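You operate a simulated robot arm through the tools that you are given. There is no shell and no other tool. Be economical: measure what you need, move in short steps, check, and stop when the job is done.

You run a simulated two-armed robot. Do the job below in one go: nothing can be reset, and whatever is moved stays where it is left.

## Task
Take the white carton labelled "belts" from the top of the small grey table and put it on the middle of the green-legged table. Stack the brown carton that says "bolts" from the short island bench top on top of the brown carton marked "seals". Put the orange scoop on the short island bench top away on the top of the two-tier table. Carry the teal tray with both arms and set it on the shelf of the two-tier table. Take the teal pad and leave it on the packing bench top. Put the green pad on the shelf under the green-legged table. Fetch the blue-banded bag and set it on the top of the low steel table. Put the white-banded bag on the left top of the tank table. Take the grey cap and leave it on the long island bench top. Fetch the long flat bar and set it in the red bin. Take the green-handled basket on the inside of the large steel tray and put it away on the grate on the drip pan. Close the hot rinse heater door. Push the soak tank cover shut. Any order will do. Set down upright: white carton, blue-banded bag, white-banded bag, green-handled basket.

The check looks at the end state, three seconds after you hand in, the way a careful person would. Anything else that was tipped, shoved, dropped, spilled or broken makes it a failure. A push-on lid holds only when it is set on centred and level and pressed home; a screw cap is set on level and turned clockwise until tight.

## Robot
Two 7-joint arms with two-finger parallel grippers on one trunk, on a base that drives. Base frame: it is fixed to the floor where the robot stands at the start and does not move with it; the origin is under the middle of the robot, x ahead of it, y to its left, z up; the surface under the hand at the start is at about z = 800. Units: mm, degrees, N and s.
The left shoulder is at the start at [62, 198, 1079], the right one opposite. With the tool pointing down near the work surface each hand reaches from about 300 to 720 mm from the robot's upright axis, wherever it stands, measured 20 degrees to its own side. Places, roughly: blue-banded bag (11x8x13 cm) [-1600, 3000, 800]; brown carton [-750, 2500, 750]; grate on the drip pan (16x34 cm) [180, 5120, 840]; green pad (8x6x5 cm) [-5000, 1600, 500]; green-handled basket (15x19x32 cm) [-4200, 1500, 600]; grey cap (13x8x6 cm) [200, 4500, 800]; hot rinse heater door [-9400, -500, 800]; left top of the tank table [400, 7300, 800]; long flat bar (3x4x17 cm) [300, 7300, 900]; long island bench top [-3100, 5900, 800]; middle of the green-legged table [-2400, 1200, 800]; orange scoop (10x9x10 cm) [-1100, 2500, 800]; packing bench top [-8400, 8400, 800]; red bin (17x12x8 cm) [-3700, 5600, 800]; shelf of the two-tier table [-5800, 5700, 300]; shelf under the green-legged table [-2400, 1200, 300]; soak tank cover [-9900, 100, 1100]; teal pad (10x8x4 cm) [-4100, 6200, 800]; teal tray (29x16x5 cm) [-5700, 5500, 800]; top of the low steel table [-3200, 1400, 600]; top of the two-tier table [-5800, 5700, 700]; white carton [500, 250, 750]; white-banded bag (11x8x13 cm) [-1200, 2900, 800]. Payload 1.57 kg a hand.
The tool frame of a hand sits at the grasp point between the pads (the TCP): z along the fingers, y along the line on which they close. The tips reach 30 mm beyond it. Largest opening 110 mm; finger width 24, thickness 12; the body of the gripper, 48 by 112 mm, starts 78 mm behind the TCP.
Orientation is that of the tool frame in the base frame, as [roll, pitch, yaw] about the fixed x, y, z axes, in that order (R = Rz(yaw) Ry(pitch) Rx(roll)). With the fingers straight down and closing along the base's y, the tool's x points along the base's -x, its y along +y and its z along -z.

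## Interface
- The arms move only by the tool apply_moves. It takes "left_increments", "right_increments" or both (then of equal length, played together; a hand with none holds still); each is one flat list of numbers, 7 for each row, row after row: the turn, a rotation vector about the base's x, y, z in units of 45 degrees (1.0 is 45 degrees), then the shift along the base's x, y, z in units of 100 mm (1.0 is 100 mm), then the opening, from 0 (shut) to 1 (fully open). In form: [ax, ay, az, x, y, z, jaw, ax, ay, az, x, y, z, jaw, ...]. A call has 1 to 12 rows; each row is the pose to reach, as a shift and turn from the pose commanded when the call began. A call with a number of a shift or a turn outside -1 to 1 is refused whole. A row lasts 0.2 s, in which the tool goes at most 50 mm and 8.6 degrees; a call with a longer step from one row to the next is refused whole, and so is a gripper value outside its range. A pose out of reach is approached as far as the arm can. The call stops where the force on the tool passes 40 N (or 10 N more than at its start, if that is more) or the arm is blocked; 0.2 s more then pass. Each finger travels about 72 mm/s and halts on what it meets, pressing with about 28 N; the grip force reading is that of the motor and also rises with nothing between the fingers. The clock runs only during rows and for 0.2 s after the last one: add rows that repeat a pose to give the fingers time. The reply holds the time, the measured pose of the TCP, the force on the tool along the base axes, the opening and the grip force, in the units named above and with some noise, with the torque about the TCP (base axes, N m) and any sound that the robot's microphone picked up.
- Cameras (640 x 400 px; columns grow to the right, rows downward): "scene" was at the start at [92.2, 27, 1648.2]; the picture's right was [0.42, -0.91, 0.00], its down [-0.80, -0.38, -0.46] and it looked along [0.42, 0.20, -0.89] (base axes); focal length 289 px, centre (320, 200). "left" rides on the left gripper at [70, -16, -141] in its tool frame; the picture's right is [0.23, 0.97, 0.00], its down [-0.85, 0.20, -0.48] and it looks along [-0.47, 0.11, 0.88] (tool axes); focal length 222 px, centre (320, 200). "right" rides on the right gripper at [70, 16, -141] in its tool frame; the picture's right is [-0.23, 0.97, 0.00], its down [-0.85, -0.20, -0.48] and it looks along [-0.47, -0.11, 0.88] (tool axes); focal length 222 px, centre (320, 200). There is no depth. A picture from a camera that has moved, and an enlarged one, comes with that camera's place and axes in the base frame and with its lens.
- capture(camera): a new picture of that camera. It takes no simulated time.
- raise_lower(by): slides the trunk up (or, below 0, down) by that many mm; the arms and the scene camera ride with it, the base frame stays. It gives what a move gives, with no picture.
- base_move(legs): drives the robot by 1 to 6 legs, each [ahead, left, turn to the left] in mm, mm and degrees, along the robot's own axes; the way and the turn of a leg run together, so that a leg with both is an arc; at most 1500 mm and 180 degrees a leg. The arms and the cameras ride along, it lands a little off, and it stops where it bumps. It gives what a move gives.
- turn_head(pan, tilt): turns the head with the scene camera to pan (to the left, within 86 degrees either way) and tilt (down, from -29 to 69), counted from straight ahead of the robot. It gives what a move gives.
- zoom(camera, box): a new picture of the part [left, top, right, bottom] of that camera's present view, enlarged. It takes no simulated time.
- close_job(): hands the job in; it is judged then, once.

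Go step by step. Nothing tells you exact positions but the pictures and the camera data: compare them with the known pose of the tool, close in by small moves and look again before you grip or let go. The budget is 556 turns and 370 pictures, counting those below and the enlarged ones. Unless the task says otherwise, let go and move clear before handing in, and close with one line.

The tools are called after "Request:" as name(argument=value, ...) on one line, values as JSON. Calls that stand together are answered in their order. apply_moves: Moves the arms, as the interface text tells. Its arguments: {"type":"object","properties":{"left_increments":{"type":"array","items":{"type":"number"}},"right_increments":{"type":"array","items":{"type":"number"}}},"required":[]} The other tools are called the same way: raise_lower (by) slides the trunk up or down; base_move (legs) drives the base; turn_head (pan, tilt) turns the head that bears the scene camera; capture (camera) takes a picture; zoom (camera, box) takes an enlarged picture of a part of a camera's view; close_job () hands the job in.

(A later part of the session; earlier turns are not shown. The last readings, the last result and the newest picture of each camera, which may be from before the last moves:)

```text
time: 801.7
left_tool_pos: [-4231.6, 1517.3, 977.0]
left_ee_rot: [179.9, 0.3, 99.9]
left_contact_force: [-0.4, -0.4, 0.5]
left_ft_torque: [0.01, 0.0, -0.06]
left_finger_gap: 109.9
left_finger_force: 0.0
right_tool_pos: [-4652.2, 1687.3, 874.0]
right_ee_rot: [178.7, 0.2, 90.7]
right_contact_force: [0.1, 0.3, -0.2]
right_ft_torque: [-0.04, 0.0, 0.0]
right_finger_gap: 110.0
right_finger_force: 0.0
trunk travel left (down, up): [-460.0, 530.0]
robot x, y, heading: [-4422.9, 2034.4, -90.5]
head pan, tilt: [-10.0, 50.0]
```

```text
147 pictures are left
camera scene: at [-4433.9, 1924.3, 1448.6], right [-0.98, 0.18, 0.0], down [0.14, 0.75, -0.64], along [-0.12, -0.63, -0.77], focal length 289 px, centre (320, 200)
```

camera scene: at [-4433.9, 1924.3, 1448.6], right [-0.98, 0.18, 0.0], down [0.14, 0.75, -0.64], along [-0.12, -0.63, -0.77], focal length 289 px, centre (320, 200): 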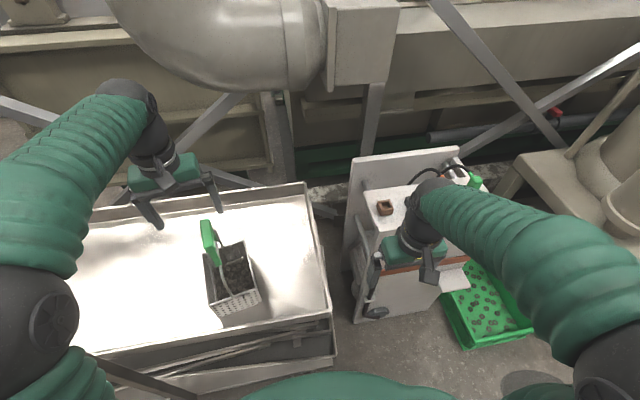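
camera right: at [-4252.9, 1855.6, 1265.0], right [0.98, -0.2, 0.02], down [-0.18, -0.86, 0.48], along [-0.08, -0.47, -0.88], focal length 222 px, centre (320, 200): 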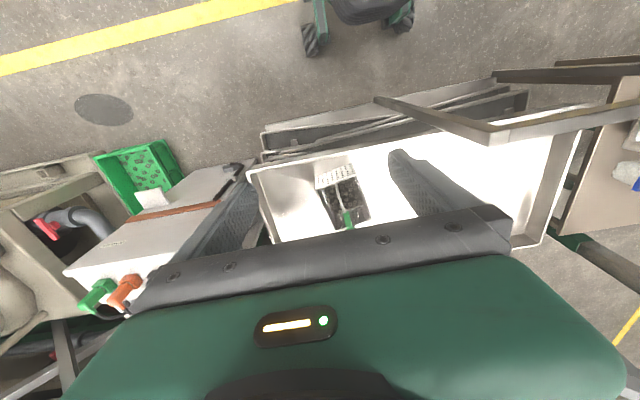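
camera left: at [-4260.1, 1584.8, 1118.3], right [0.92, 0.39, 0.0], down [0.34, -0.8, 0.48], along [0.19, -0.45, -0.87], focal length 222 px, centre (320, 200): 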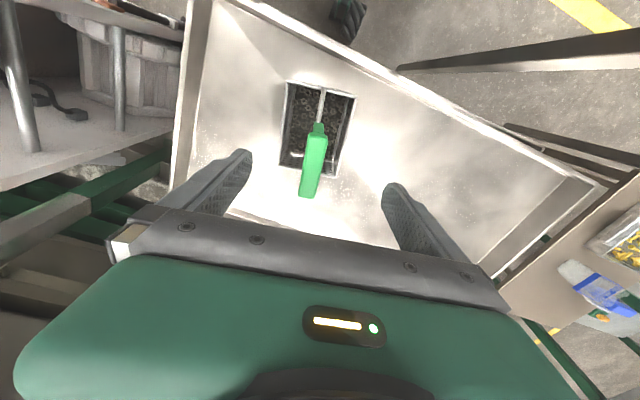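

Request:
apply_moves(left_increments=[0, 0, 0, 0.02, -0.2, -0.3, 1, 0, 0, 0, 0.03, -0.4, -0.6, 1])

Request:
capture(camera="left")

Request:
zoom(camera="scene", box=[130, 170, 290, 320])

```text
time: 802.3
left_tool_pos: [-4229.6, 1475.2, 917.5]
left_ee_rot: [179.9, 0.4, 99.8]
left_contact_force: [-0.7, -0.2, -0.1]
left_ft_torque: [0.02, -0.02, 0.01]
left_finger_gap: 110.2
left_finger_force: 0.1
right_tool_pos: [-4653.1, 1684.9, 874.0]
right_ee_rot: [178.9, 0.2, 90.6]
right_contact_force: [0.0, 0.6, 0.4]
right_ft_torque: [0.0, -0.03, 0.03]
right_finger_gap: 109.7
right_finger_force: 0.1
trunk travel left (down, up): [-460.0, 530.0]
robot x, y, heading: [-4422.6, 2032.9, -90.5]
head pan, tilt: [-10.0, 50.0]
```

```text
146 pictures are left
camera left: at [-4258.5, 1541.9, 1058.0], right [0.92, 0.39, 0.0], down [0.34, -0.81, 0.48], along [0.19, -0.45, -0.87], focal length 222 px, centre (320, 200)
```

left: 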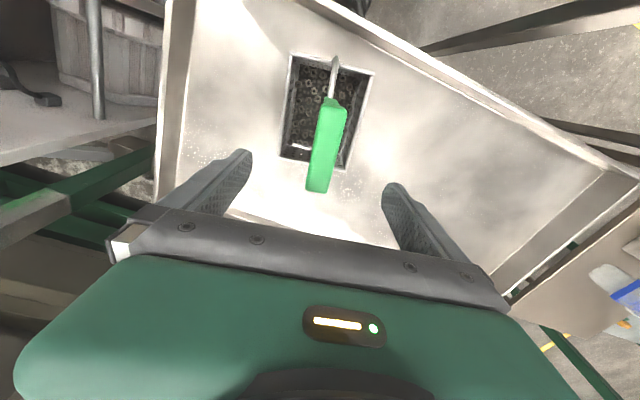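

```text
2.67 times, centred on (210, 245) of scene
camera zoom: at [-4433.5, 1922.6, 1448.5], right [-0.98, 0.18, 0.0], down [0.14, 0.76, -0.64], along [-0.12, -0.63, -0.77], focal length 770 px, centre (613, 80)
```

zoom: 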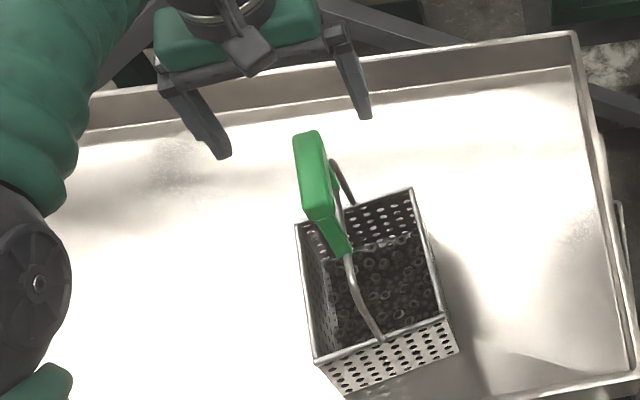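

Parallax shows the bar higher than thought: centre (-4231, 1492), z≈855. I centre on it and go down carefully.

Request:
apply_moves(left_increments=[0, 0, 0.02, 0, 0.15, 0, 1, 0, 0, 0.02, 0, 0.15, -0.25, 1])

Request:
capture(camera="left")

Request:
zoom(camera="scene", box=[130, 170, 290, 320])

```text
time: 802.9
left_tool_pos: [-4229.5, 1492.1, 890.5]
left_ee_rot: [179.9, 0.4, 100.8]
left_contact_force: [0.2, -0.5, 0.2]
left_ft_torque: [0.06, 0.0, 0.05]
left_finger_gap: 109.7
left_finger_force: 0.1
right_tool_pos: [-4651.7, 1685.6, 873.5]
right_ee_rot: [178.8, 0.2, 90.7]
right_contact_force: [-0.2, -0.9, -0.2]
right_ft_torque: [0.02, 0.03, 0.02]
right_finger_gap: 110.0
right_finger_force: 0.0
trunk travel left (down, up): [-460.0, 530.0]
robot x, y, heading: [-4423.0, 2036.0, -90.5]
head pan, tilt: [-10.0, 50.0]
```

```text
144 pictures are left
camera left: at [-4259.3, 1559.5, 1030.6], right [0.91, 0.41, 0.0], down [0.36, -0.8, 0.48], along [0.2, -0.44, -0.88], focal length 222 px, centre (320, 200)
```

left: 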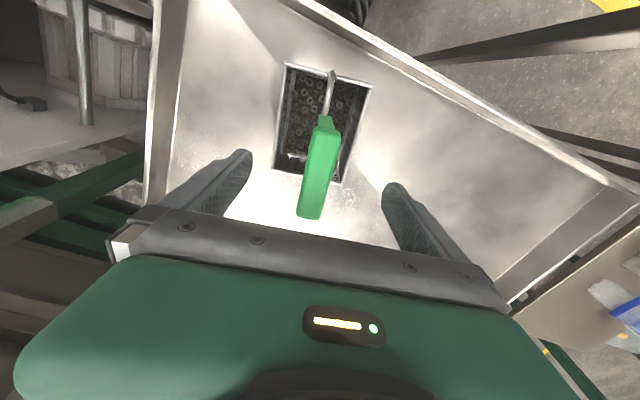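

```text
2.67 times, centred on (210, 245) of scene
camera zoom: at [-4433.8, 1922.7, 1448.4], right [-0.98, 0.18, 0.0], down [0.14, 0.76, -0.64], along [-0.12, -0.63, -0.77], focal length 770 px, centre (613, 80)
```

zoom: 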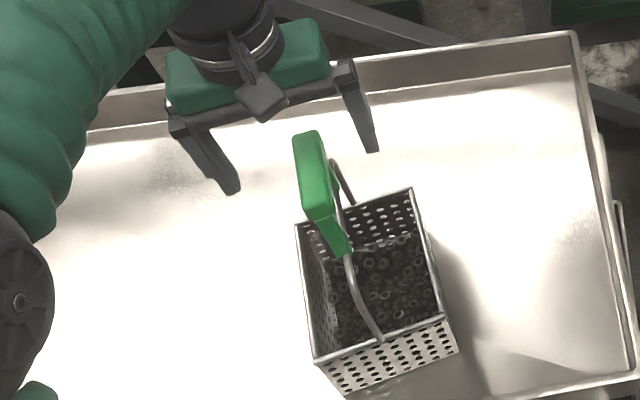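

Request:
apply_moves(left_increments=[0, 0, 0, -0.03, 0.06, -0.2, 1, 0, 0, 0, -0.03, 0.06, -0.38, 1, 0, 0, 0, -0.03, 0.06, -0.38, 0.5, 0, 0, 0, -0.03, 0.06, -0.38, 0.3, 0, 0, 0, -0.03, 0.06, -0.38, 0, 0, 0, 0, -0.03, 0.06, -0.38, 0, 0, 0, 0, -0.03, 0.06, -0.38, 0])

Request:
capture(camera="left")

Request:
zoom(camera="scene", box=[130, 170, 290, 320])

```text
time: 804.5
left_tool_pos: [-4231.8, 1501.2, 854.1]
left_ee_rot: [179.9, 0.4, 100.9]
left_contact_force: [-0.7, 0.2, -0.8]
left_ft_torque: [-0.24, 0.19, 0.08]
left_finger_gap: 25.8
left_finger_force: 28.8
right_tool_pos: [-4652.5, 1685.8, 873.5]
right_ee_rot: [178.8, 0.2, 90.7]
right_contact_force: [-0.5, -0.2, 0.6]
right_ft_torque: [0.01, -0.01, 0.02]
right_finger_gap: 109.8
right_finger_force: 0.1
trunk travel left (down, up): [-460.0, 530.0]
robot x, y, heading: [-4420.7, 2037.7, -90.3]
head pan, tilt: [-10.0, 50.0]
```

```text
142 pictures are left
camera left: at [-4261.1, 1567.5, 994.8], right [0.91, 0.41, 0.0], down [0.36, -0.8, 0.48], along [0.2, -0.44, -0.88], focal length 222 px, centre (320, 200)
```

left: 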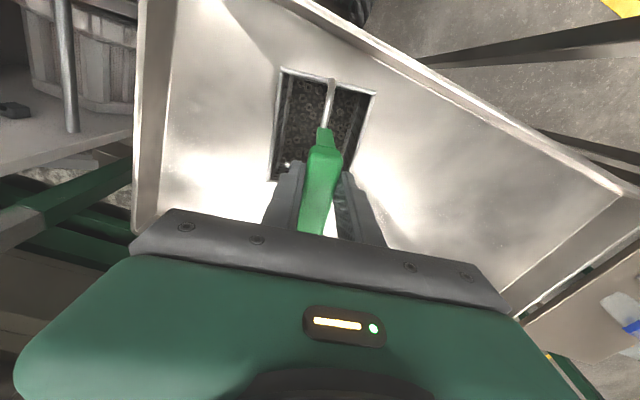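

```text
2.67 times, centred on (210, 245) of scene
camera zoom: at [-4434.0, 1923.8, 1448.5], right [-0.98, 0.18, 0.0], down [0.14, 0.76, -0.64], along [-0.12, -0.63, -0.77], focal length 770 px, centre (613, 80)
```

zoom: 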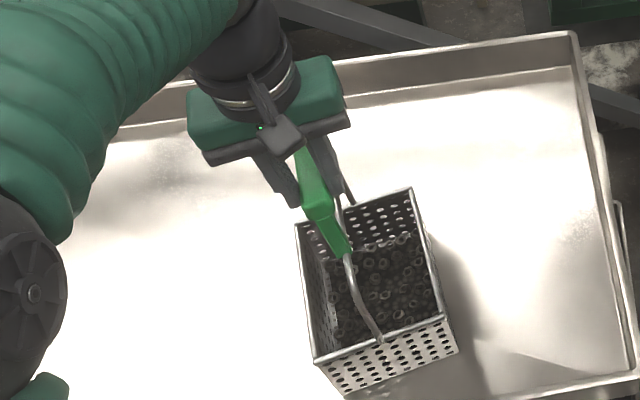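

Gripped. I lift by raising the trunk.

Request:
raise_lower(by=60)

Request:
zoom(camera="scene", box=[130, 170, 290, 320])

Request:
raise_lower(by=340)

Request:
capture(camera="scene")

Request:
capture(camera="left")

```text
time: 805.5
left_tool_pos: [-4231.3, 1501.6, 914.3]
left_ee_rot: [179.9, 0.3, 100.7]
left_contact_force: [-0.4, 0.7, -7.8]
left_ft_torque: [0.17, 0.03, 0.01]
left_finger_gap: 25.7
left_finger_force: 28.1
right_tool_pos: [-4651.1, 1685.5, 933.5]
right_ee_rot: [178.8, 0.3, 90.6]
right_contact_force: [-0.6, 0.1, 0.5]
right_ft_torque: [0.02, 0.0, -0.01]
right_finger_gap: 110.2
right_finger_force: 0.0
trunk travel left (down, up): [-520.0, 470.0]
robot x, y, heading: [-4419.2, 2032.8, -90.1]
head pan, tilt: [-10.0, 50.0]
```

```text
2.67 times, centred on (210, 245) of scene
camera zoom: at [-4433.2, 1922.3, 1508.3], right [-0.98, 0.18, 0.0], down [0.14, 0.76, -0.64], along [-0.12, -0.63, -0.77], focal length 770 px, centre (613, 80)
```

zoom: 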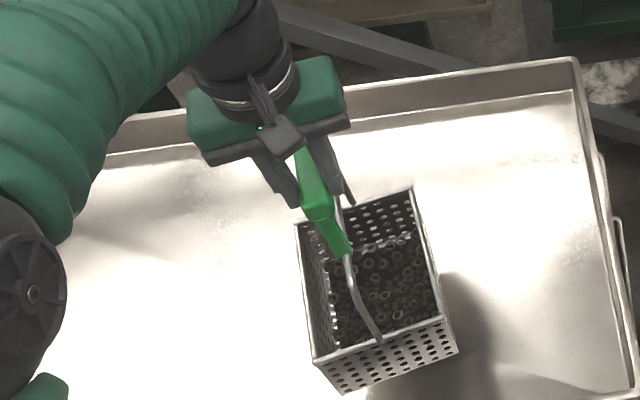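

```text
time: 808.8
left_tool_pos: [-4230.6, 1500.0, 1254.1]
left_ee_rot: [179.8, 0.2, 100.8]
left_contact_force: [0.0, -0.3, -7.2]
left_ft_torque: [0.18, -0.02, -0.01]
left_finger_gap: 26.0
left_finger_force: 27.8
right_tool_pos: [-4652.4, 1685.1, 1272.3]
right_ee_rot: [178.8, 0.1, 90.8]
right_contact_force: [-0.7, -0.9, -1.1]
right_ft_torque: [-0.01, 0.0, -0.02]
right_finger_gap: 109.9
right_finger_force: 0.0
trunk travel left (down, up): [-860.0, 130.0]
robot x, y, heading: [-4422.1, 2033.4, -90.2]
head pan, tilt: [-10.0, 50.0]
```

```text
139 pictures are left
camera scene: at [-4433.1, 1921.3, 1848.3], right [-0.98, 0.18, 0.0], down [0.14, 0.76, -0.64], along [-0.12, -0.63, -0.77], focal length 289 px, centre (320, 200)
```

scene: 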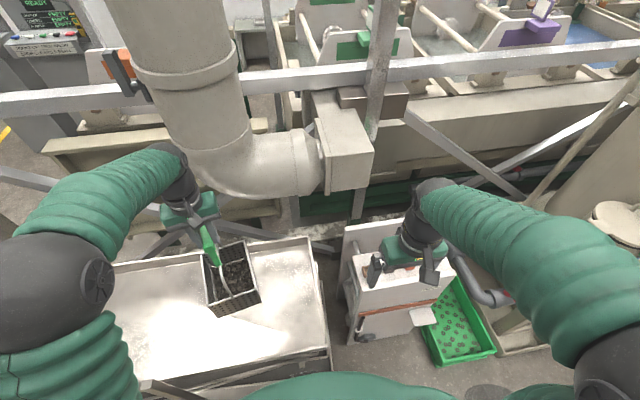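

```text
138 pictures are left
camera left: at [-4260.4, 1566.3, 1394.4], right [0.91, 0.41, 0.0], down [0.36, -0.8, 0.48], along [0.2, -0.44, -0.88], focal length 222 px, centre (320, 200)
```

left: 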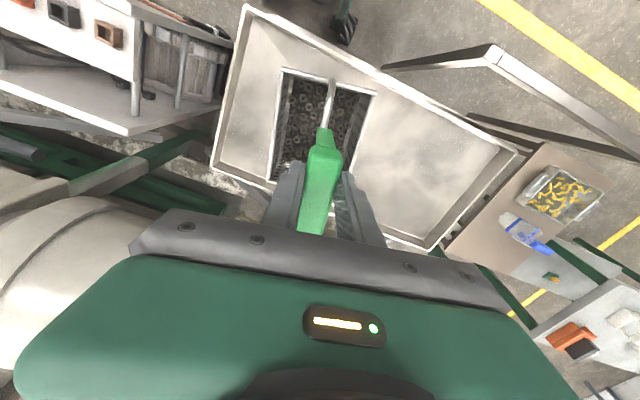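

The basket is held level, about 0.75 kg. I drive it in gentle legs to the drip-pan table at the east wall.

Request:
base_move(legs=[[-450, 0, 0], [0, 900, 0], [0, 0, 90]])

Request:
base_move(legs=[[0, 1400, 0]])

```text
time: 819.5
left_tool_pos: [-2984.6, 2655.2, 1254.4]
left_ee_rot: [179.9, 0.3, -170.9]
left_contact_force: [0.0, -0.6, -8.1]
left_ft_torque: [0.0, 0.16, -0.04]
left_finger_gap: 26.0
left_finger_force: 28.5
right_tool_pos: [-3180.7, 2240.5, 1273.2]
right_ee_rot: [178.7, 0.2, 178.9]
right_contact_force: [-0.4, 0.2, -0.3]
right_ft_torque: [0.0, 0.01, -0.01]
right_finger_gap: 109.8
right_finger_force: 0.1
trunk travel left (down, up): [-860.0, 130.0]
robot x, y, heading: [-3522.1, 2479.6, -2.4]
head pan, tilt: [-10.0, 50.0]
```

```text
time: 826.5
left_tool_pos: [-2929.2, 4046.8, 1255.5]
left_ee_rot: [179.9, 0.4, -171.2]
left_contact_force: [-0.9, -1.1, -8.2]
left_ft_torque: [0.0, 0.18, -0.01]
left_finger_gap: 25.7
left_finger_force: 28.0
right_tool_pos: [-3128.4, 3634.2, 1273.1]
right_ee_rot: [178.7, 0.2, 178.7]
right_contact_force: [0.5, 0.2, -0.3]
right_ft_torque: [0.0, 0.01, -0.03]
right_finger_gap: 109.8
right_finger_force: 0.1
trunk travel left (down, up): [-860.0, 130.0]
robot x, y, heading: [-3469.2, 3875.5, -2.4]
head pan, tilt: [-10.0, 50.0]
```

Request:
base_move(legs=[[0, 0, 2.4], [1400, 0, 0], [1150, 0, 0]])

Request:
base_move(legs=[[0, 900, 0]])

Request:
turn_head(pan=0, tilt=30)

Request:
capture(camera="scene")

```text
time: 839.5
left_tool_pos: [-362.8, 4087.7, 1258.4]
left_ee_rot: [179.9, 0.5, -168.9]
left_contact_force: [0.2, 0.1, -7.8]
left_ft_torque: [-0.02, 0.19, -0.01]
left_finger_gap: 25.8
left_finger_force: 28.3
right_tool_pos: [-545.1, 3668.4, 1274.6]
right_ee_rot: [178.8, 0.4, -179.2]
right_contact_force: [1.0, 1.2, 0.2]
right_ft_torque: [0.01, -0.01, 0.02]
right_finger_gap: 110.1
right_finger_force: 0.1
trunk travel left (down, up): [-860.0, 130.0]
robot x, y, heading: [-892.3, 3897.6, -0.2]
head pan, tilt: [-10.0, 50.0]
```

```text
time: 844.1
left_tool_pos: [-372.7, 4973.5, 1256.6]
left_ee_rot: [179.9, 0.5, -167.8]
left_contact_force: [0.1, -0.2, -8.7]
left_ft_torque: [0.0, 0.15, 0.01]
left_finger_gap: 25.9
left_finger_force: 27.7
right_tool_pos: [-547.5, 4549.5, 1274.0]
right_ee_rot: [178.7, 0.5, -178.0]
right_contact_force: [1.3, -0.1, 0.4]
right_ft_torque: [0.01, -0.01, 0.01]
right_finger_gap: 110.2
right_finger_force: 0.0
trunk travel left (down, up): [-860.0, 130.0]
robot x, y, heading: [-897.7, 4774.9, 0.7]
head pan, tilt: [-10.0, 50.0]
```

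```text
time: 844.9
left_tool_pos: [-374.6, 4975.7, 1257.3]
left_ee_rot: [-179.9, 0.6, -167.7]
left_contact_force: [0.1, -0.5, -8.1]
left_ft_torque: [-0.03, 0.17, -0.01]
left_finger_gap: 25.8
left_finger_force: 28.3
right_tool_pos: [-548.4, 4552.3, 1276.1]
right_ee_rot: [178.8, 0.5, -178.1]
right_contact_force: [0.1, -0.9, 0.1]
right_ft_torque: [-0.05, 0.01, 0.01]
right_finger_gap: 110.2
right_finger_force: 0.0
trunk travel left (down, up): [-860.0, 130.0]
robot x, y, heading: [-897.9, 4772.4, 1.1]
head pan, tilt: [0.0, 30.0]
```

```text
137 pictures are left
camera scene: at [-769.7, 4774.2, 1877.8], right [0.02, -1.0, 0.0], down [-0.5, -0.01, -0.86], along [0.86, 0.01, -0.5], focal length 289 px, centre (320, 200)
```

scene: 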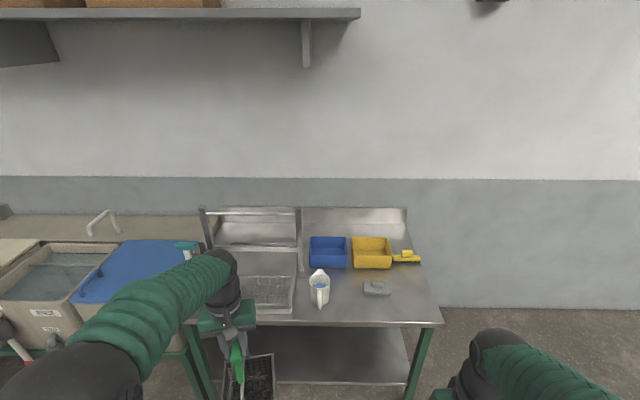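

Request:
base_move(legs=[[0, 130, -1], [180, 0, 0]])

Request:
capture(camera="scene")

Request:
capture(camera="left")

```text
time: 847.3
left_tool_pos: [-194.1, 5091.3, 1260.0]
left_ee_rot: [179.8, 0.8, -168.9]
left_contact_force: [0.5, 0.9, -7.5]
left_ft_torque: [0.07, 0.17, 0.0]
left_finger_gap: 26.0
left_finger_force: 28.2
right_tool_pos: [-378.7, 4670.2, 1275.8]
right_ee_rot: [178.6, 0.7, -179.2]
right_contact_force: [1.2, 0.5, -0.2]
right_ft_torque: [0.07, -0.01, -0.03]
right_finger_gap: 109.9
right_finger_force: 0.1
trunk travel left (down, up): [-860.0, 130.0]
robot x, y, heading: [-714.3, 4901.2, -0.3]
head pan, tilt: [0.0, 30.0]
```

```text
136 pictures are left
camera scene: at [-596.7, 4881.0, 1878.3], right [0.0, -1.0, -0.01], down [-0.5, 0.01, -0.87], along [0.87, 0.0, -0.5], focal length 289 px, centre (320, 200)
```

scene: 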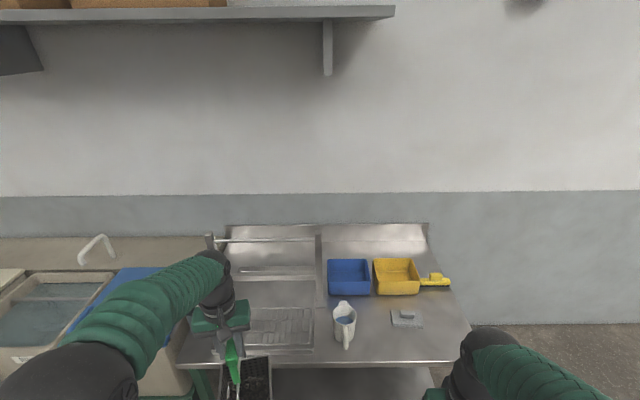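

```text
135 pictures are left
camera left: at [-261.7, 5061.4, 1399.0], right [-0.41, 0.91, 0.0], down [0.79, 0.36, 0.49], along [0.45, 0.2, -0.87], focal length 222 px, centre (320, 200)
```

left: 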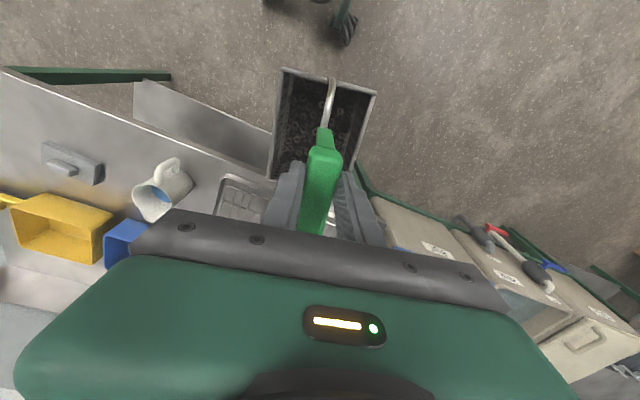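

Request:
zoom(camera="scene", box=[170, 215, 450, 375])

```text
2.29 times, centred on (310, 295) of scene
camera zoom: at [-596.7, 4881.0, 1878.3], right [0.0, -1.0, -0.01], down [-0.5, 0.01, -0.87], along [0.87, 0.0, -0.5], focal length 660 px, centre (343, -17)
```

zoom: 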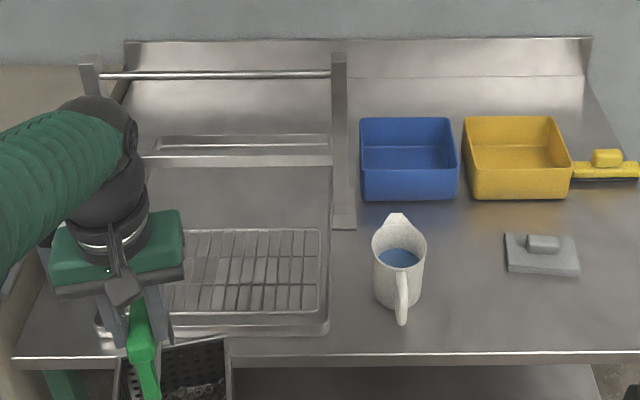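

The grate spans x 91..266, y 4925..5265 at z≈840; a rail stands behind it at x≈300. I turn the basket so its long side runs along y.

Request:
apply_moves(left_increments=[0, 0, -0.15, 0, 0, 0, 0, 0, 0, -0.3, 0, 0, 0, 0, 0, 0, -0.45, 0, 0, 0, 0, 0, 0, -0.6, 0, 0, 0, 0, 0, 0, -0.75, 0, 0, 0, 0])

Request:
apply_moves(left_increments=[0, 0, -0.15, 0, 0, 0, 0, 0, 0, -0.3, 0, 0, 0, 0, 0, 0, -0.45, 0, 0, 0, 0, 0, 0, -0.6, 0, 0, 0, 0, 0, 0, -0.75, 0, 0, 0, 0])

Request:
apply_moves(left_increments=[0, 0, -0.15, 0, 0, 0, 0, 0, 0, -0.3, 0, 0, 0, 0, 0, 0, -0.45, 0, 0, 0, 0, 0, 0, -0.6, 0, 0, 0, 0, 0, 0, -0.74, 0, 0, 0, 0])

Request:
base_move(legs=[[200, 0, 0.3]])

Request:
turn_head(pan=10, tilt=45)

Request:
capture(camera="scene")

Request:
capture(camera="left")

```text
time: 848.5
left_tool_pos: [-191.1, 5123.4, 1252.7]
left_ee_rot: [-178.7, 0.7, 157.4]
left_contact_force: [-0.2, 2.2, -8.2]
left_ft_torque: [0.38, 0.18, 0.06]
left_finger_gap: 25.7
left_finger_force: 27.8
right_tool_pos: [-373.1, 4703.2, 1281.5]
right_ee_rot: [-179.9, 0.4, -178.9]
right_contact_force: [0.7, -0.3, 0.2]
right_ft_torque: [-0.03, 0.01, 0.0]
right_finger_gap: 110.1
right_finger_force: 0.1
trunk travel left (down, up): [-860.0, 130.0]
robot x, y, heading: [-717.8, 4904.3, -0.2]
head pan, tilt: [0.0, 30.0]
```

```text
time: 849.7
left_tool_pos: [-190.6, 5095.0, 1256.8]
left_ee_rot: [-179.6, 0.3, 123.3]
left_contact_force: [-0.2, -0.6, -8.3]
left_ft_torque: [0.04, 0.07, 0.02]
left_finger_gap: 25.7
left_finger_force: 28.0
right_tool_pos: [-373.5, 4673.4, 1276.8]
right_ee_rot: [179.0, 0.5, -179.2]
right_contact_force: [-1.2, -0.5, -0.6]
right_ft_torque: [0.0, 0.0, -0.01]
right_finger_gap: 110.0
right_finger_force: 0.0
trunk travel left (down, up): [-860.0, 130.0]
robot x, y, heading: [-713.6, 4897.2, -0.2]
head pan, tilt: [0.0, 30.0]
```

```text
time: 850.9
left_tool_pos: [-190.7, 5101.0, 1256.7]
left_ee_rot: [-179.4, 0.4, 90.2]
left_contact_force: [-0.2, 0.4, -8.2]
left_ft_torque: [0.19, -0.04, 0.0]
left_finger_gap: 25.7
left_finger_force: 27.7
right_tool_pos: [-374.0, 4678.2, 1277.1]
right_ee_rot: [179.1, 0.6, -179.3]
right_contact_force: [0.5, -0.2, 0.1]
right_ft_torque: [0.02, 0.0, -0.03]
right_finger_gap: 110.0
right_finger_force: 0.1
trunk travel left (down, up): [-860.0, 130.0]
robot x, y, heading: [-718.2, 4900.1, -0.1]
head pan, tilt: [0.0, 30.0]
```

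```text
time: 852.5
left_tool_pos: [4.2, 5101.9, 1258.0]
left_ee_rot: [-179.6, 0.5, 90.5]
left_contact_force: [-0.5, -0.9, -8.8]
left_ft_torque: [0.13, 0.02, -0.02]
left_finger_gap: 25.7
left_finger_force: 27.9
right_tool_pos: [-177.7, 4681.3, 1278.4]
right_ee_rot: [179.3, 0.8, -179.0]
right_contact_force: [-0.4, -0.4, -0.3]
right_ft_torque: [0.02, 0.01, 0.02]
right_finger_gap: 110.0
right_finger_force: 0.0
trunk travel left (down, up): [-860.0, 130.0]
robot x, y, heading: [-513.3, 4902.8, 0.3]
head pan, tilt: [0.0, 30.0]
```

```text
time: 853.3
left_tool_pos: [5.0, 5105.4, 1256.8]
left_ee_rot: [-179.5, 0.7, 90.5]
left_contact_force: [-0.1, -0.1, -7.6]
left_ft_torque: [0.15, -0.05, -0.01]
left_finger_gap: 25.9
left_finger_force: 27.8
right_tool_pos: [-176.3, 4683.1, 1277.9]
right_ee_rot: [179.3, 0.5, -179.0]
right_contact_force: [0.3, -0.4, -1.1]
right_ft_torque: [0.0, 0.03, -0.02]
right_finger_gap: 110.1
right_finger_force: 0.1
trunk travel left (down, up): [-860.0, 130.0]
robot x, y, heading: [-518.9, 4902.6, -0.4]
head pan, tilt: [10.0, 45.0]
```

```text
133 pictures are left
camera scene: at [-402.0, 4914.5, 1855.5], right [0.17, -0.98, 0.0], down [-0.7, -0.12, -0.71], along [0.7, 0.12, -0.71], focal length 289 px, centre (320, 200)
```

scene: 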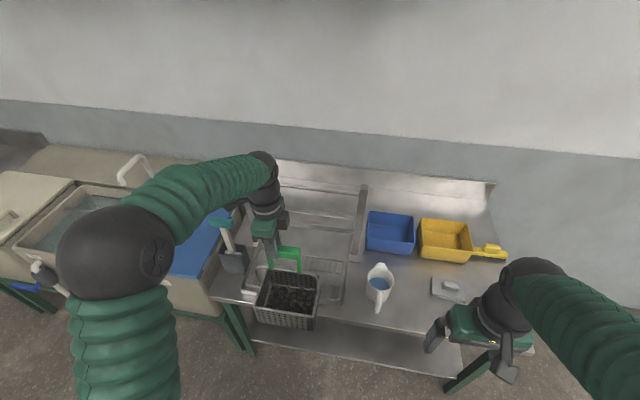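

```text
132 pictures are left
camera left: at [-10.0, 5176.8, 1396.6], right [0.97, 0.24, -0.01], down [0.21, -0.85, 0.49], along [0.1, -0.48, -0.87], focal length 222 px, centre (320, 200)
```

left: 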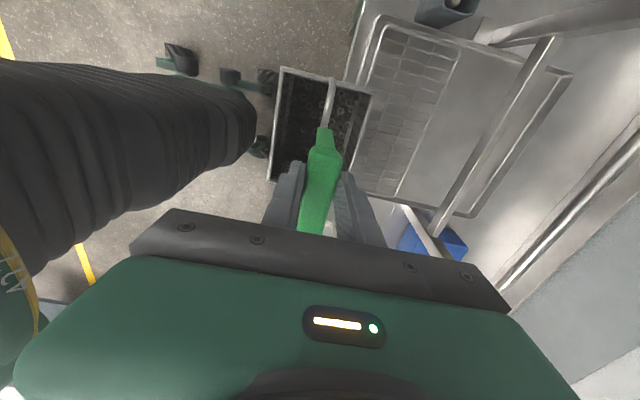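

The grate centre is about (178, 5110). I go 130 mm nearer and bring the basket over it.

Request:
base_move(legs=[[130, 0, 0.4]])

Request:
apply_moves(left_increments=[0, 0, 0, 0.15, 0, 0, 0, 0, 0, 0, 0.3, 0, 0, 0, 0, 0, 0, 0.42, 0.02, 0, 0, 0, 0, 0, 0.42, 0.02, 0, 0])

Request:
capture(camera="left")

Request:
capture(camera="scene")

```text
time: 854.6
left_tool_pos: [128.9, 5106.7, 1259.5]
left_ee_rot: [-179.7, 0.7, 90.7]
left_contact_force: [-0.5, 0.0, -7.8]
left_ft_torque: [0.17, 0.03, 0.01]
left_finger_gap: 26.0
left_finger_force: 28.2
right_tool_pos: [-51.3, 4683.1, 1279.0]
right_ee_rot: [179.4, 0.9, -178.9]
right_contact_force: [0.8, -0.2, 0.2]
right_ft_torque: [0.04, -0.01, 0.0]
right_finger_gap: 110.1
right_finger_force: 0.0
trunk travel left (down, up): [-860.0, 130.0]
robot x, y, heading: [-383.4, 4901.1, 0.3]
head pan, tilt: [10.0, 45.0]
```

```text
time: 855.6
left_tool_pos: [179.8, 5109.1, 1255.5]
left_ee_rot: [-179.2, 0.6, 90.6]
left_contact_force: [-0.6, 0.5, -8.4]
left_ft_torque: [0.18, -0.08, 0.0]
left_finger_gap: 25.8
left_finger_force: 27.9
right_tool_pos: [-41.5, 4684.5, 1278.1]
right_ee_rot: [179.3, 0.4, -178.9]
right_contact_force: [0.6, 0.0, 0.0]
right_ft_torque: [0.0, 0.02, -0.02]
right_finger_gap: 110.2
right_finger_force: 0.0
trunk travel left (down, up): [-860.0, 130.0]
robot x, y, heading: [-384.8, 4904.0, 0.0]
head pan, tilt: [10.0, 45.0]
```

```text
131 pictures are left
camera left: at [165.6, 5180.0, 1395.1], right [0.97, 0.24, -0.02], down [0.22, -0.85, 0.49], along [0.1, -0.47, -0.87], focal length 222 px, centre (320, 200)
```

left: 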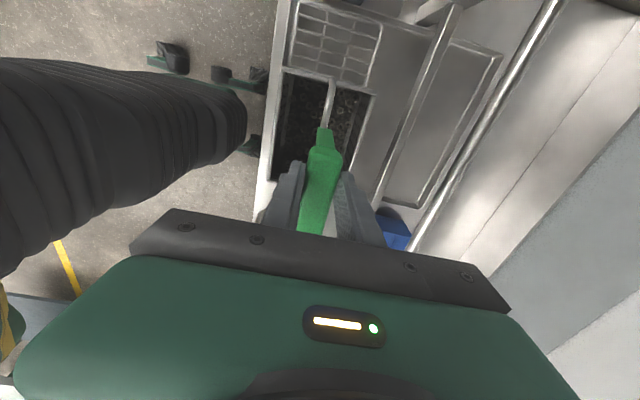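

```text
130 pictures are left
camera scene: at [-265.5, 4914.6, 1854.9], right [0.18, -0.98, 0.0], down [-0.7, -0.13, -0.7], along [0.69, 0.12, -0.71], focal length 289 px, centre (320, 200)
```

scene: 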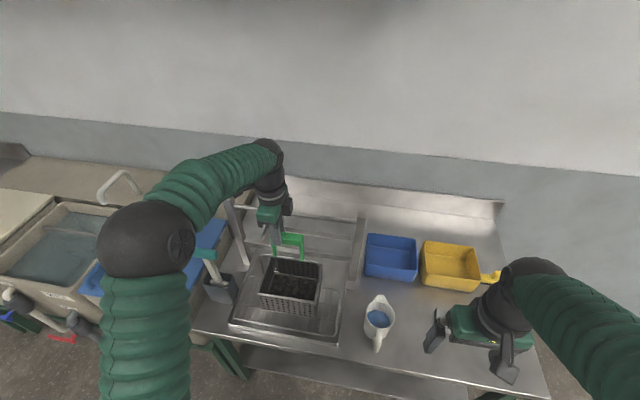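

Centred within the grate (shift 8 mm towards me). I lower.

Request:
apply_moves(left_increments=[0, 0, 0, -0.05, 0, -0.2, 0, 0, 0, 0, -0.08, 0, -0.4, 0, 0, 0, 0, -0.08, 0, -0.6, 0, 0, 0, 0, -0.08, 0, -0.75, 0, 0, 0, 0, -0.08, 0, -0.85, 0])

Request:
capture(camera="left")

Request:
zoom(camera="scene", box=[210, 210, 370, 350])

```text
time: 856.8
left_tool_pos: [165.9, 5110.3, 1175.4]
left_ee_rot: [-179.8, 0.5, 90.7]
left_contact_force: [-1.0, 4.2, 8.9]
left_ft_torque: [0.55, -0.27, -0.06]
left_finger_gap: 25.8
left_finger_force: 28.0
right_tool_pos: [-48.3, 4683.9, 1278.7]
right_ee_rot: [179.4, 0.8, -178.9]
right_contact_force: [0.8, -0.2, -0.2]
right_ft_torque: [-0.02, -0.01, -0.02]
right_finger_gap: 109.9
right_finger_force: 0.0
trunk travel left (down, up): [-860.0, 130.0]
robot x, y, heading: [-389.1, 4898.4, 0.4]
head pan, tilt: [10.0, 45.0]
```

```text
129 pictures are left
camera left: at [149.9, 5180.6, 1315.0], right [0.97, 0.24, 0.0], down [0.21, -0.85, 0.49], along [0.11, -0.47, -0.87], focal length 222 px, centre (320, 200)
```

left: 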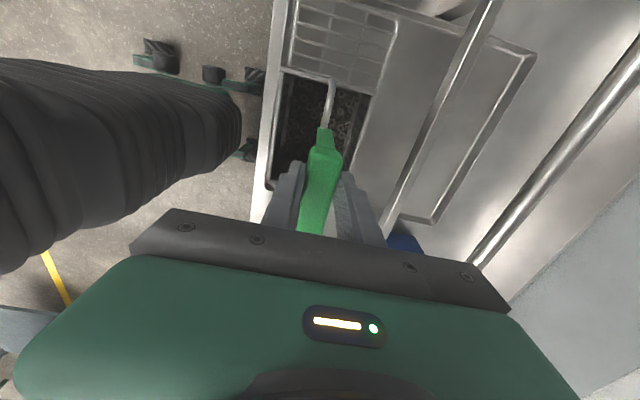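

```text
2.86 times, centred on (290, 280) of scene
camera zoom: at [-279.2, 4914.8, 1856.3], right [0.18, -0.98, 0.0], down [-0.69, -0.13, -0.71], along [0.7, 0.12, -0.71], focal length 824 px, centre (406, -29)
```

zoom: 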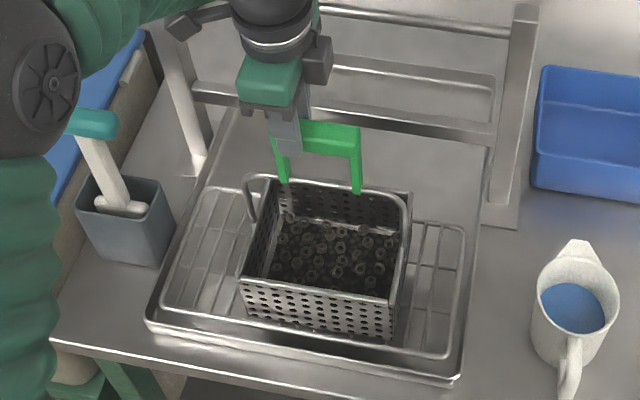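

Contact at TCP z≈1175. To be well inside the frame, I lift 12 mm, shift 7 mm to +x and set down again.

Request:
apply_moves(left_increments=[0, 0, 0, 0, 0, 0.1, 0, 0, 0, 0, 0, 0, 0.17, 0, 0, 0, 0, 0.05, 0, 0.17, 0, 0, 0, 0, 0.09, 0, 0.17, 0, 0, 0, 0, 0.09, 0, 0.1, 0, 0, 0, 0, 0.09, 0, 0.04, 0, 0, 0, 0, 0.09, 0, 0, 0])

Request:
zoom(camera="scene", box=[230, 230, 350, 340])

```text
time: 858.4
left_tool_pos: [175.9, 5108.2, 1174.6]
left_ee_rot: [-179.8, 0.6, 90.7]
left_contact_force: [-0.7, 2.0, 18.3]
left_ft_torque: [-0.49, -0.3, -0.08]
left_finger_gap: 25.8
left_finger_force: 27.9
right_tool_pos: [-46.9, 4683.8, 1279.1]
right_ee_rot: [179.3, 0.6, -178.8]
right_contact_force: [-0.1, -0.6, -0.3]
right_ft_torque: [0.01, 0.02, 0.0]
right_finger_gap: 109.9
right_finger_force: 0.0
trunk travel left (down, up): [-860.0, 130.0]
robot x, y, heading: [-389.9, 4896.8, 0.3]
head pan, tilt: [10.0, 45.0]
```

```text
3.64 times, centred on (290, 285) of scene
camera zoom: at [-275.7, 4914.4, 1856.3], right [0.18, -0.98, 0.0], down [-0.7, -0.13, -0.71], along [0.7, 0.12, -0.71], focal length 1049 px, centre (429, -109)
```

zoom: 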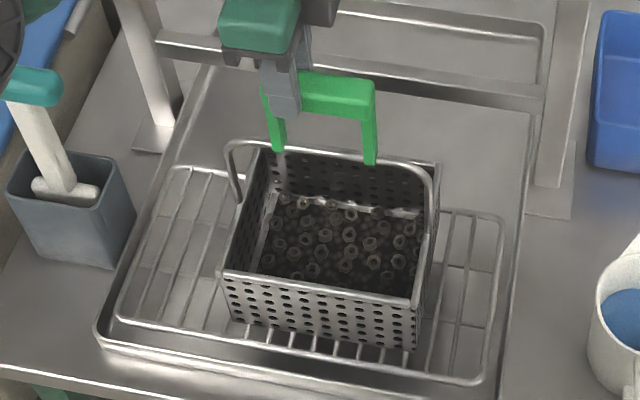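

It sits on the grate wires within the frame. I relieve, open and rise.

Request:
apply_moves(left_increments=[0, 0, 0, 0, 0, 0.04, 0, 0, 0, 0, 0, 0, 0.04, 0.3, 0, 0, 0, 0, 0, 0.04, 0.6, 0, 0, 0, 0, 0, 0.04, 0.8, 0, 0, 0, 0, 0, 0.04, 0.8, 0, 0, 0, 0, 0, 0.4, 0.8, 0, 0, 0, 0, 0, 0.8, 0.8, 0, 0, 0, 0, 0, 1, 0.8])

Request:
apply_moves(left_increments=[0, 0, 0, -0.3, 0, 0.2, 0.8, 0, 0, 0, -0.7, 0, 0.2, 0.8, 0, 0, 0, -1, 0, 0.2, 0.8])

Request:
capture(camera="scene")

Request:
zoom(camera="scene", box=[230, 230, 350, 340])

```text
time: 860.2
left_tool_pos: [178.9, 5105.2, 1269.4]
left_ee_rot: [-179.3, 0.7, 90.6]
left_contact_force: [-0.2, -0.1, 0.3]
left_ft_torque: [0.0, 0.01, 0.01]
left_finger_gap: 88.1
left_finger_force: 0.1
right_tool_pos: [-45.5, 4682.7, 1277.0]
right_ee_rot: [179.3, 0.6, -178.9]
right_contact_force: [-0.1, 0.1, 0.1]
right_ft_torque: [0.02, 0.01, -0.01]
right_finger_gap: 110.2
right_finger_force: 0.1
trunk travel left (down, up): [-860.0, 130.0]
robot x, y, heading: [-385.1, 4903.3, 0.3]
head pan, tilt: [10.0, 45.0]
```

```text
time: 861.0
left_tool_pos: [74.4, 5108.7, 1294.7]
left_ee_rot: [-179.4, 0.6, 90.6]
left_contact_force: [0.1, -0.2, 0.7]
left_ft_torque: [0.02, 0.01, -0.01]
left_finger_gap: 88.0
left_finger_force: 0.1
right_tool_pos: [-44.6, 4682.4, 1278.7]
right_ee_rot: [179.3, 0.6, -178.9]
right_contact_force: [-0.8, 0.4, 0.4]
right_ft_torque: [-0.01, -0.04, -0.01]
right_finger_gap: 109.8
right_finger_force: 0.1
trunk travel left (down, up): [-860.0, 130.0]
robot x, y, heading: [-388.0, 4900.9, 0.2]
head pan, tilt: [10.0, 45.0]
```

```text
126 pictures are left
camera scene: at [-274.2, 4913.1, 1855.6], right [0.18, -0.98, 0.0], down [-0.7, -0.12, -0.71], along [0.7, 0.13, -0.71], focal length 289 px, centre (320, 200)
```

scene: 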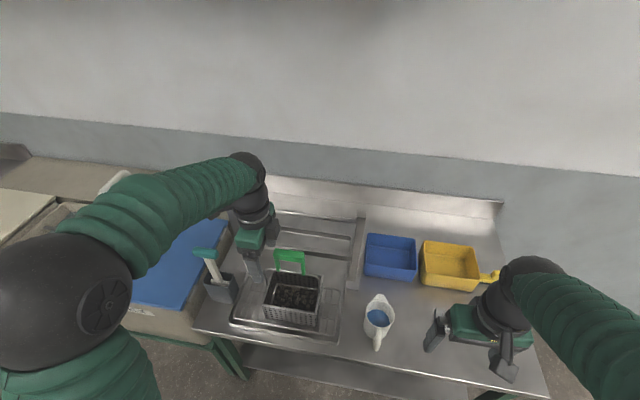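

```text
3.64 times, centred on (290, 285) of scene
camera zoom: at [-274.2, 4913.1, 1855.6], right [0.18, -0.98, 0.0], down [-0.7, -0.12, -0.71], along [0.7, 0.13, -0.71], focal length 1049 px, centre (429, -109)
```

zoom: 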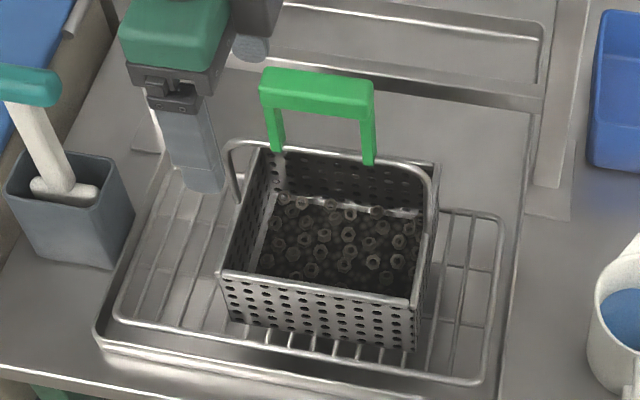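

The basket stands safely. Now the grey cap: I slide 200 mm to the right and look at it with the right hand's camera.

Request:
base_move(legs=[[0, -200, 0]])

Request:
apply_moves(right_increments=[0, 0, 0, 0.4, 0.1, -0.1, 1, 0, 0, 0, 0.8, 0.2, -0.3, 1, 0, 0, 0, 1, 0.3, -0.7, 1, 0, 0, 0, 1, 0.3, -1, 1])

Request:
apply_moves(right_increments=[0, 0, 0, 0.4, 0, 0, 1, 0, 0, 0, 0.8, 0, -0.3, 1, 0, 0, 0, 1, 0, -0.5, 1])

Request:
capture(camera="right")

Request:
capture(camera="scene")

```text
time: 862.5
left_tool_pos: [76.6, 4920.1, 1293.1]
left_ee_rot: [-179.4, 1.1, 90.5]
left_contact_force: [0.2, 0.3, 0.2]
left_ft_torque: [-0.03, 0.0, -0.04]
left_finger_gap: 88.0
left_finger_force: 0.1
right_tool_pos: [-44.9, 4493.2, 1279.1]
right_ee_rot: [179.8, 0.6, -178.9]
right_contact_force: [-0.8, -0.8, -0.6]
right_ft_torque: [-0.02, 0.04, 0.02]
right_finger_gap: 110.0
right_finger_force: 0.0
trunk travel left (down, up): [-860.0, 130.0]
robot x, y, heading: [-384.6, 4700.9, -0.0]
head pan, tilt: [10.0, 45.0]
```

```text
time: 863.5
left_tool_pos: [75.9, 4907.8, 1295.7]
left_ee_rot: [-179.5, 0.6, 90.5]
left_contact_force: [0.0, 0.5, 0.4]
left_ft_torque: [-0.01, 0.01, 0.0]
left_finger_gap: 88.2
left_finger_force: 0.1
right_tool_pos: [51.1, 4509.9, 1177.9]
right_ee_rot: [179.3, 0.7, -179.0]
right_contact_force: [-0.4, 0.3, 0.3]
right_ft_torque: [-0.01, 0.01, 0.0]
right_finger_gap: 110.2
right_finger_force: 0.1
trunk travel left (down, up): [-860.0, 130.0]
robot x, y, heading: [-389.8, 4699.0, -0.0]
head pan, tilt: [10.0, 45.0]
```

```text
time: 864.4
left_tool_pos: [76.3, 4912.0, 1294.6]
left_ee_rot: [-179.4, 0.7, 90.5]
left_contact_force: [-0.9, 0.1, -0.1]
left_ft_torque: [-0.06, -0.02, 0.02]
left_finger_gap: 88.3
left_finger_force: 0.1
right_tool_pos: [156.7, 4514.4, 1125.0]
right_ee_rot: [179.4, 0.6, -178.9]
right_contact_force: [0.5, 0.3, -0.9]
right_ft_torque: [0.01, 0.02, -0.02]
right_finger_gap: 110.0
right_finger_force: 0.1
trunk travel left (down, up): [-860.0, 130.0]
robot x, y, heading: [-388.2, 4705.3, -0.2]
head pan, tilt: [10.0, 45.0]
```

```text
124 pictures are left
camera right: at [85.4, 4527.2, 1266.6], right [0.21, 0.98, 0.01], down [0.85, -0.19, 0.49], along [0.48, -0.09, -0.87], focal length 222 px, centre (320, 200)
```

right: 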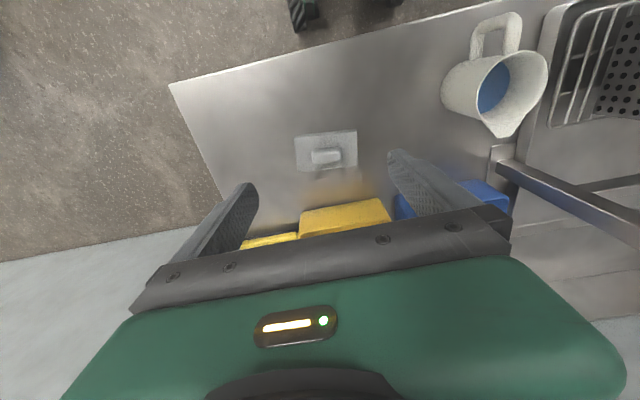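

```text
123 pictures are left
camera scene: at [-268.4, 4722.2, 1855.2], right [0.17, -0.98, 0.0], down [-0.7, -0.12, -0.7], along [0.69, 0.12, -0.71], focal length 289 px, centre (320, 200)
```

scene: 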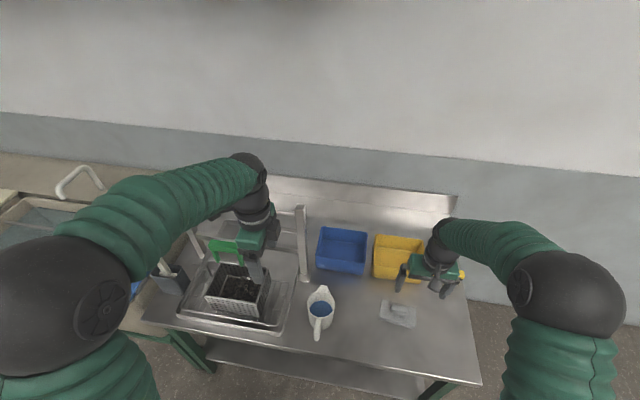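

The cap's knob is at about (222, 4518), 61 mm along y. I go down over it.

Request:
apply_moves(right_increments=[0, 0, 0, 0.2, 0.01, -0.4, 1, 0, 0, 0, 0.4, 0.02, -0.8, 1, 0, 0, 0, 0.65, 0.03, -1, 1])

Request:
apply_moves(right_increments=[0, 0, 0, 0, 0, -0.4, 1, 0, 0, 0, 0, 0, -0.8, 1])

Request:
zoom(camera="right", box=[200, 70, 440, 230])

Request:
zoom(camera="scene", box=[350, 230, 470, 340])

```text
time: 865.1
left_tool_pos: [77.3, 4909.4, 1295.5]
left_ee_rot: [-179.3, 0.7, 90.6]
left_contact_force: [-1.0, 0.4, -1.2]
left_ft_torque: [-0.01, -0.01, -0.01]
left_finger_gap: 88.0
left_finger_force: 0.0
right_tool_pos: [219.3, 4515.3, 1026.9]
right_ee_rot: [179.4, 0.6, -178.9]
right_contact_force: [1.0, -0.4, 0.0]
right_ft_torque: [0.02, 0.0, -0.02]
right_finger_gap: 110.0
right_finger_force: 0.1
trunk travel left (down, up): [-860.0, 130.0]
robot x, y, heading: [-387.6, 4701.6, -0.0]
head pan, tilt: [10.0, 45.0]
```

```text
time: 865.8
left_tool_pos: [78.6, 4905.4, 1295.4]
left_ee_rot: [-179.3, 0.4, 90.5]
left_contact_force: [0.4, 0.5, 0.5]
left_ft_torque: [-0.02, -0.02, -0.02]
left_finger_gap: 87.7
left_finger_force: 0.1
right_tool_pos: [221.7, 4510.1, 946.4]
right_ee_rot: [179.2, 0.5, -179.0]
right_contact_force: [-0.7, -0.5, -0.1]
right_ft_torque: [-0.01, 0.02, 0.01]
right_finger_gap: 110.1
right_finger_force: 0.1
trunk travel left (down, up): [-860.0, 130.0]
robot x, y, heading: [-390.1, 4700.8, -0.1]
head pan, tilt: [10.0, 45.0]
```

```text
2.50 times, centred on (320, 150) of right
camera zoom: at [150.0, 4522.6, 1086.9], right [0.21, 0.98, 0.02], down [0.85, -0.19, 0.48], along [0.48, -0.09, -0.88], focal length 555 px, centre (320, 325)
```

zoom: 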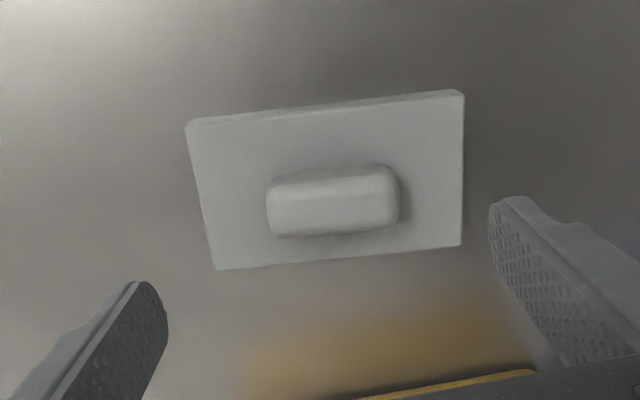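

```text
3.64 times, centred on (410, 285) of scene
camera zoom: at [-266.2, 4712.4, 1855.2], right [0.17, -0.98, 0.0], down [-0.7, -0.12, -0.7], along [0.69, 0.12, -0.71], focal length 1049 px, centre (-7, -109)
```

zoom: 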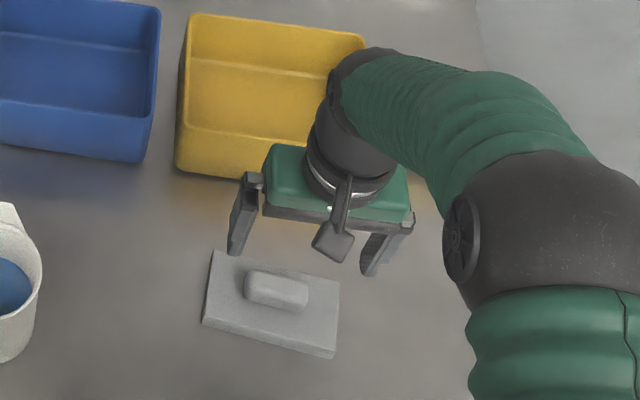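

Request:
apply_moves(right_increments=[0, 0, 0, 0, 0.05, -0.4, 0.9, 0, 0, 0, 0, 0.05, -0.72, 0.9])

Request:
capture(camera="right")

Request:
zoom(camera="scene", box=[350, 230, 470, 340])

```text
time: 866.4
left_tool_pos: [78.4, 4907.5, 1295.2]
left_ee_rot: [-179.4, 0.5, 90.4]
left_contact_force: [0.3, -0.6, 0.2]
left_ft_torque: [-0.03, 0.0, -0.01]
left_finger_gap: 88.2
left_finger_force: 0.0
right_tool_pos: [220.1, 4518.5, 877.1]
right_ee_rot: [179.2, 0.6, -179.0]
right_contact_force: [1.2, -0.3, -0.3]
right_ft_torque: [0.0, -0.01, 0.02]
right_finger_gap: 99.0
right_finger_force: 0.0
trunk travel left (down, up): [-860.0, 130.0]
robot x, y, heading: [-388.0, 4698.7, -0.2]
head pan, tilt: [10.0, 45.0]
```

```text
120 pictures are left
camera right: at [148.6, 4530.7, 1017.4], right [0.21, 0.98, 0.02], down [0.85, -0.19, 0.48], along [0.48, -0.09, -0.88], focal length 222 px, centre (320, 200)
```

right: 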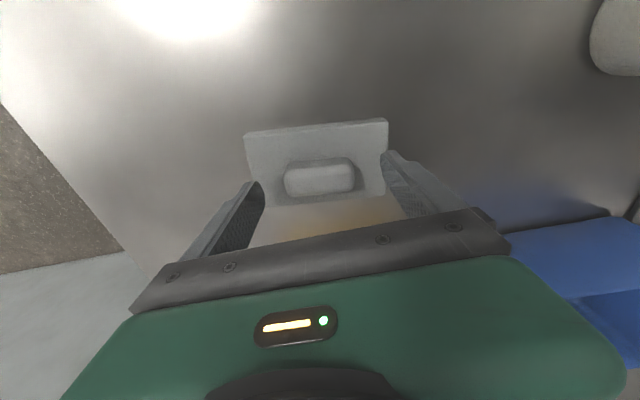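

```text
3.64 times, centred on (410, 285) of scene
camera zoom: at [-266.9, 4714.9, 1855.2], right [0.17, -0.98, 0.0], down [-0.7, -0.12, -0.7], along [0.69, 0.12, -0.71], focal length 1049 px, centre (-7, -109)
```

zoom: 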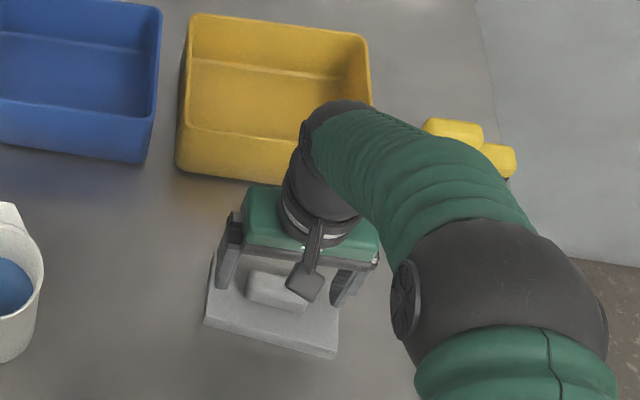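

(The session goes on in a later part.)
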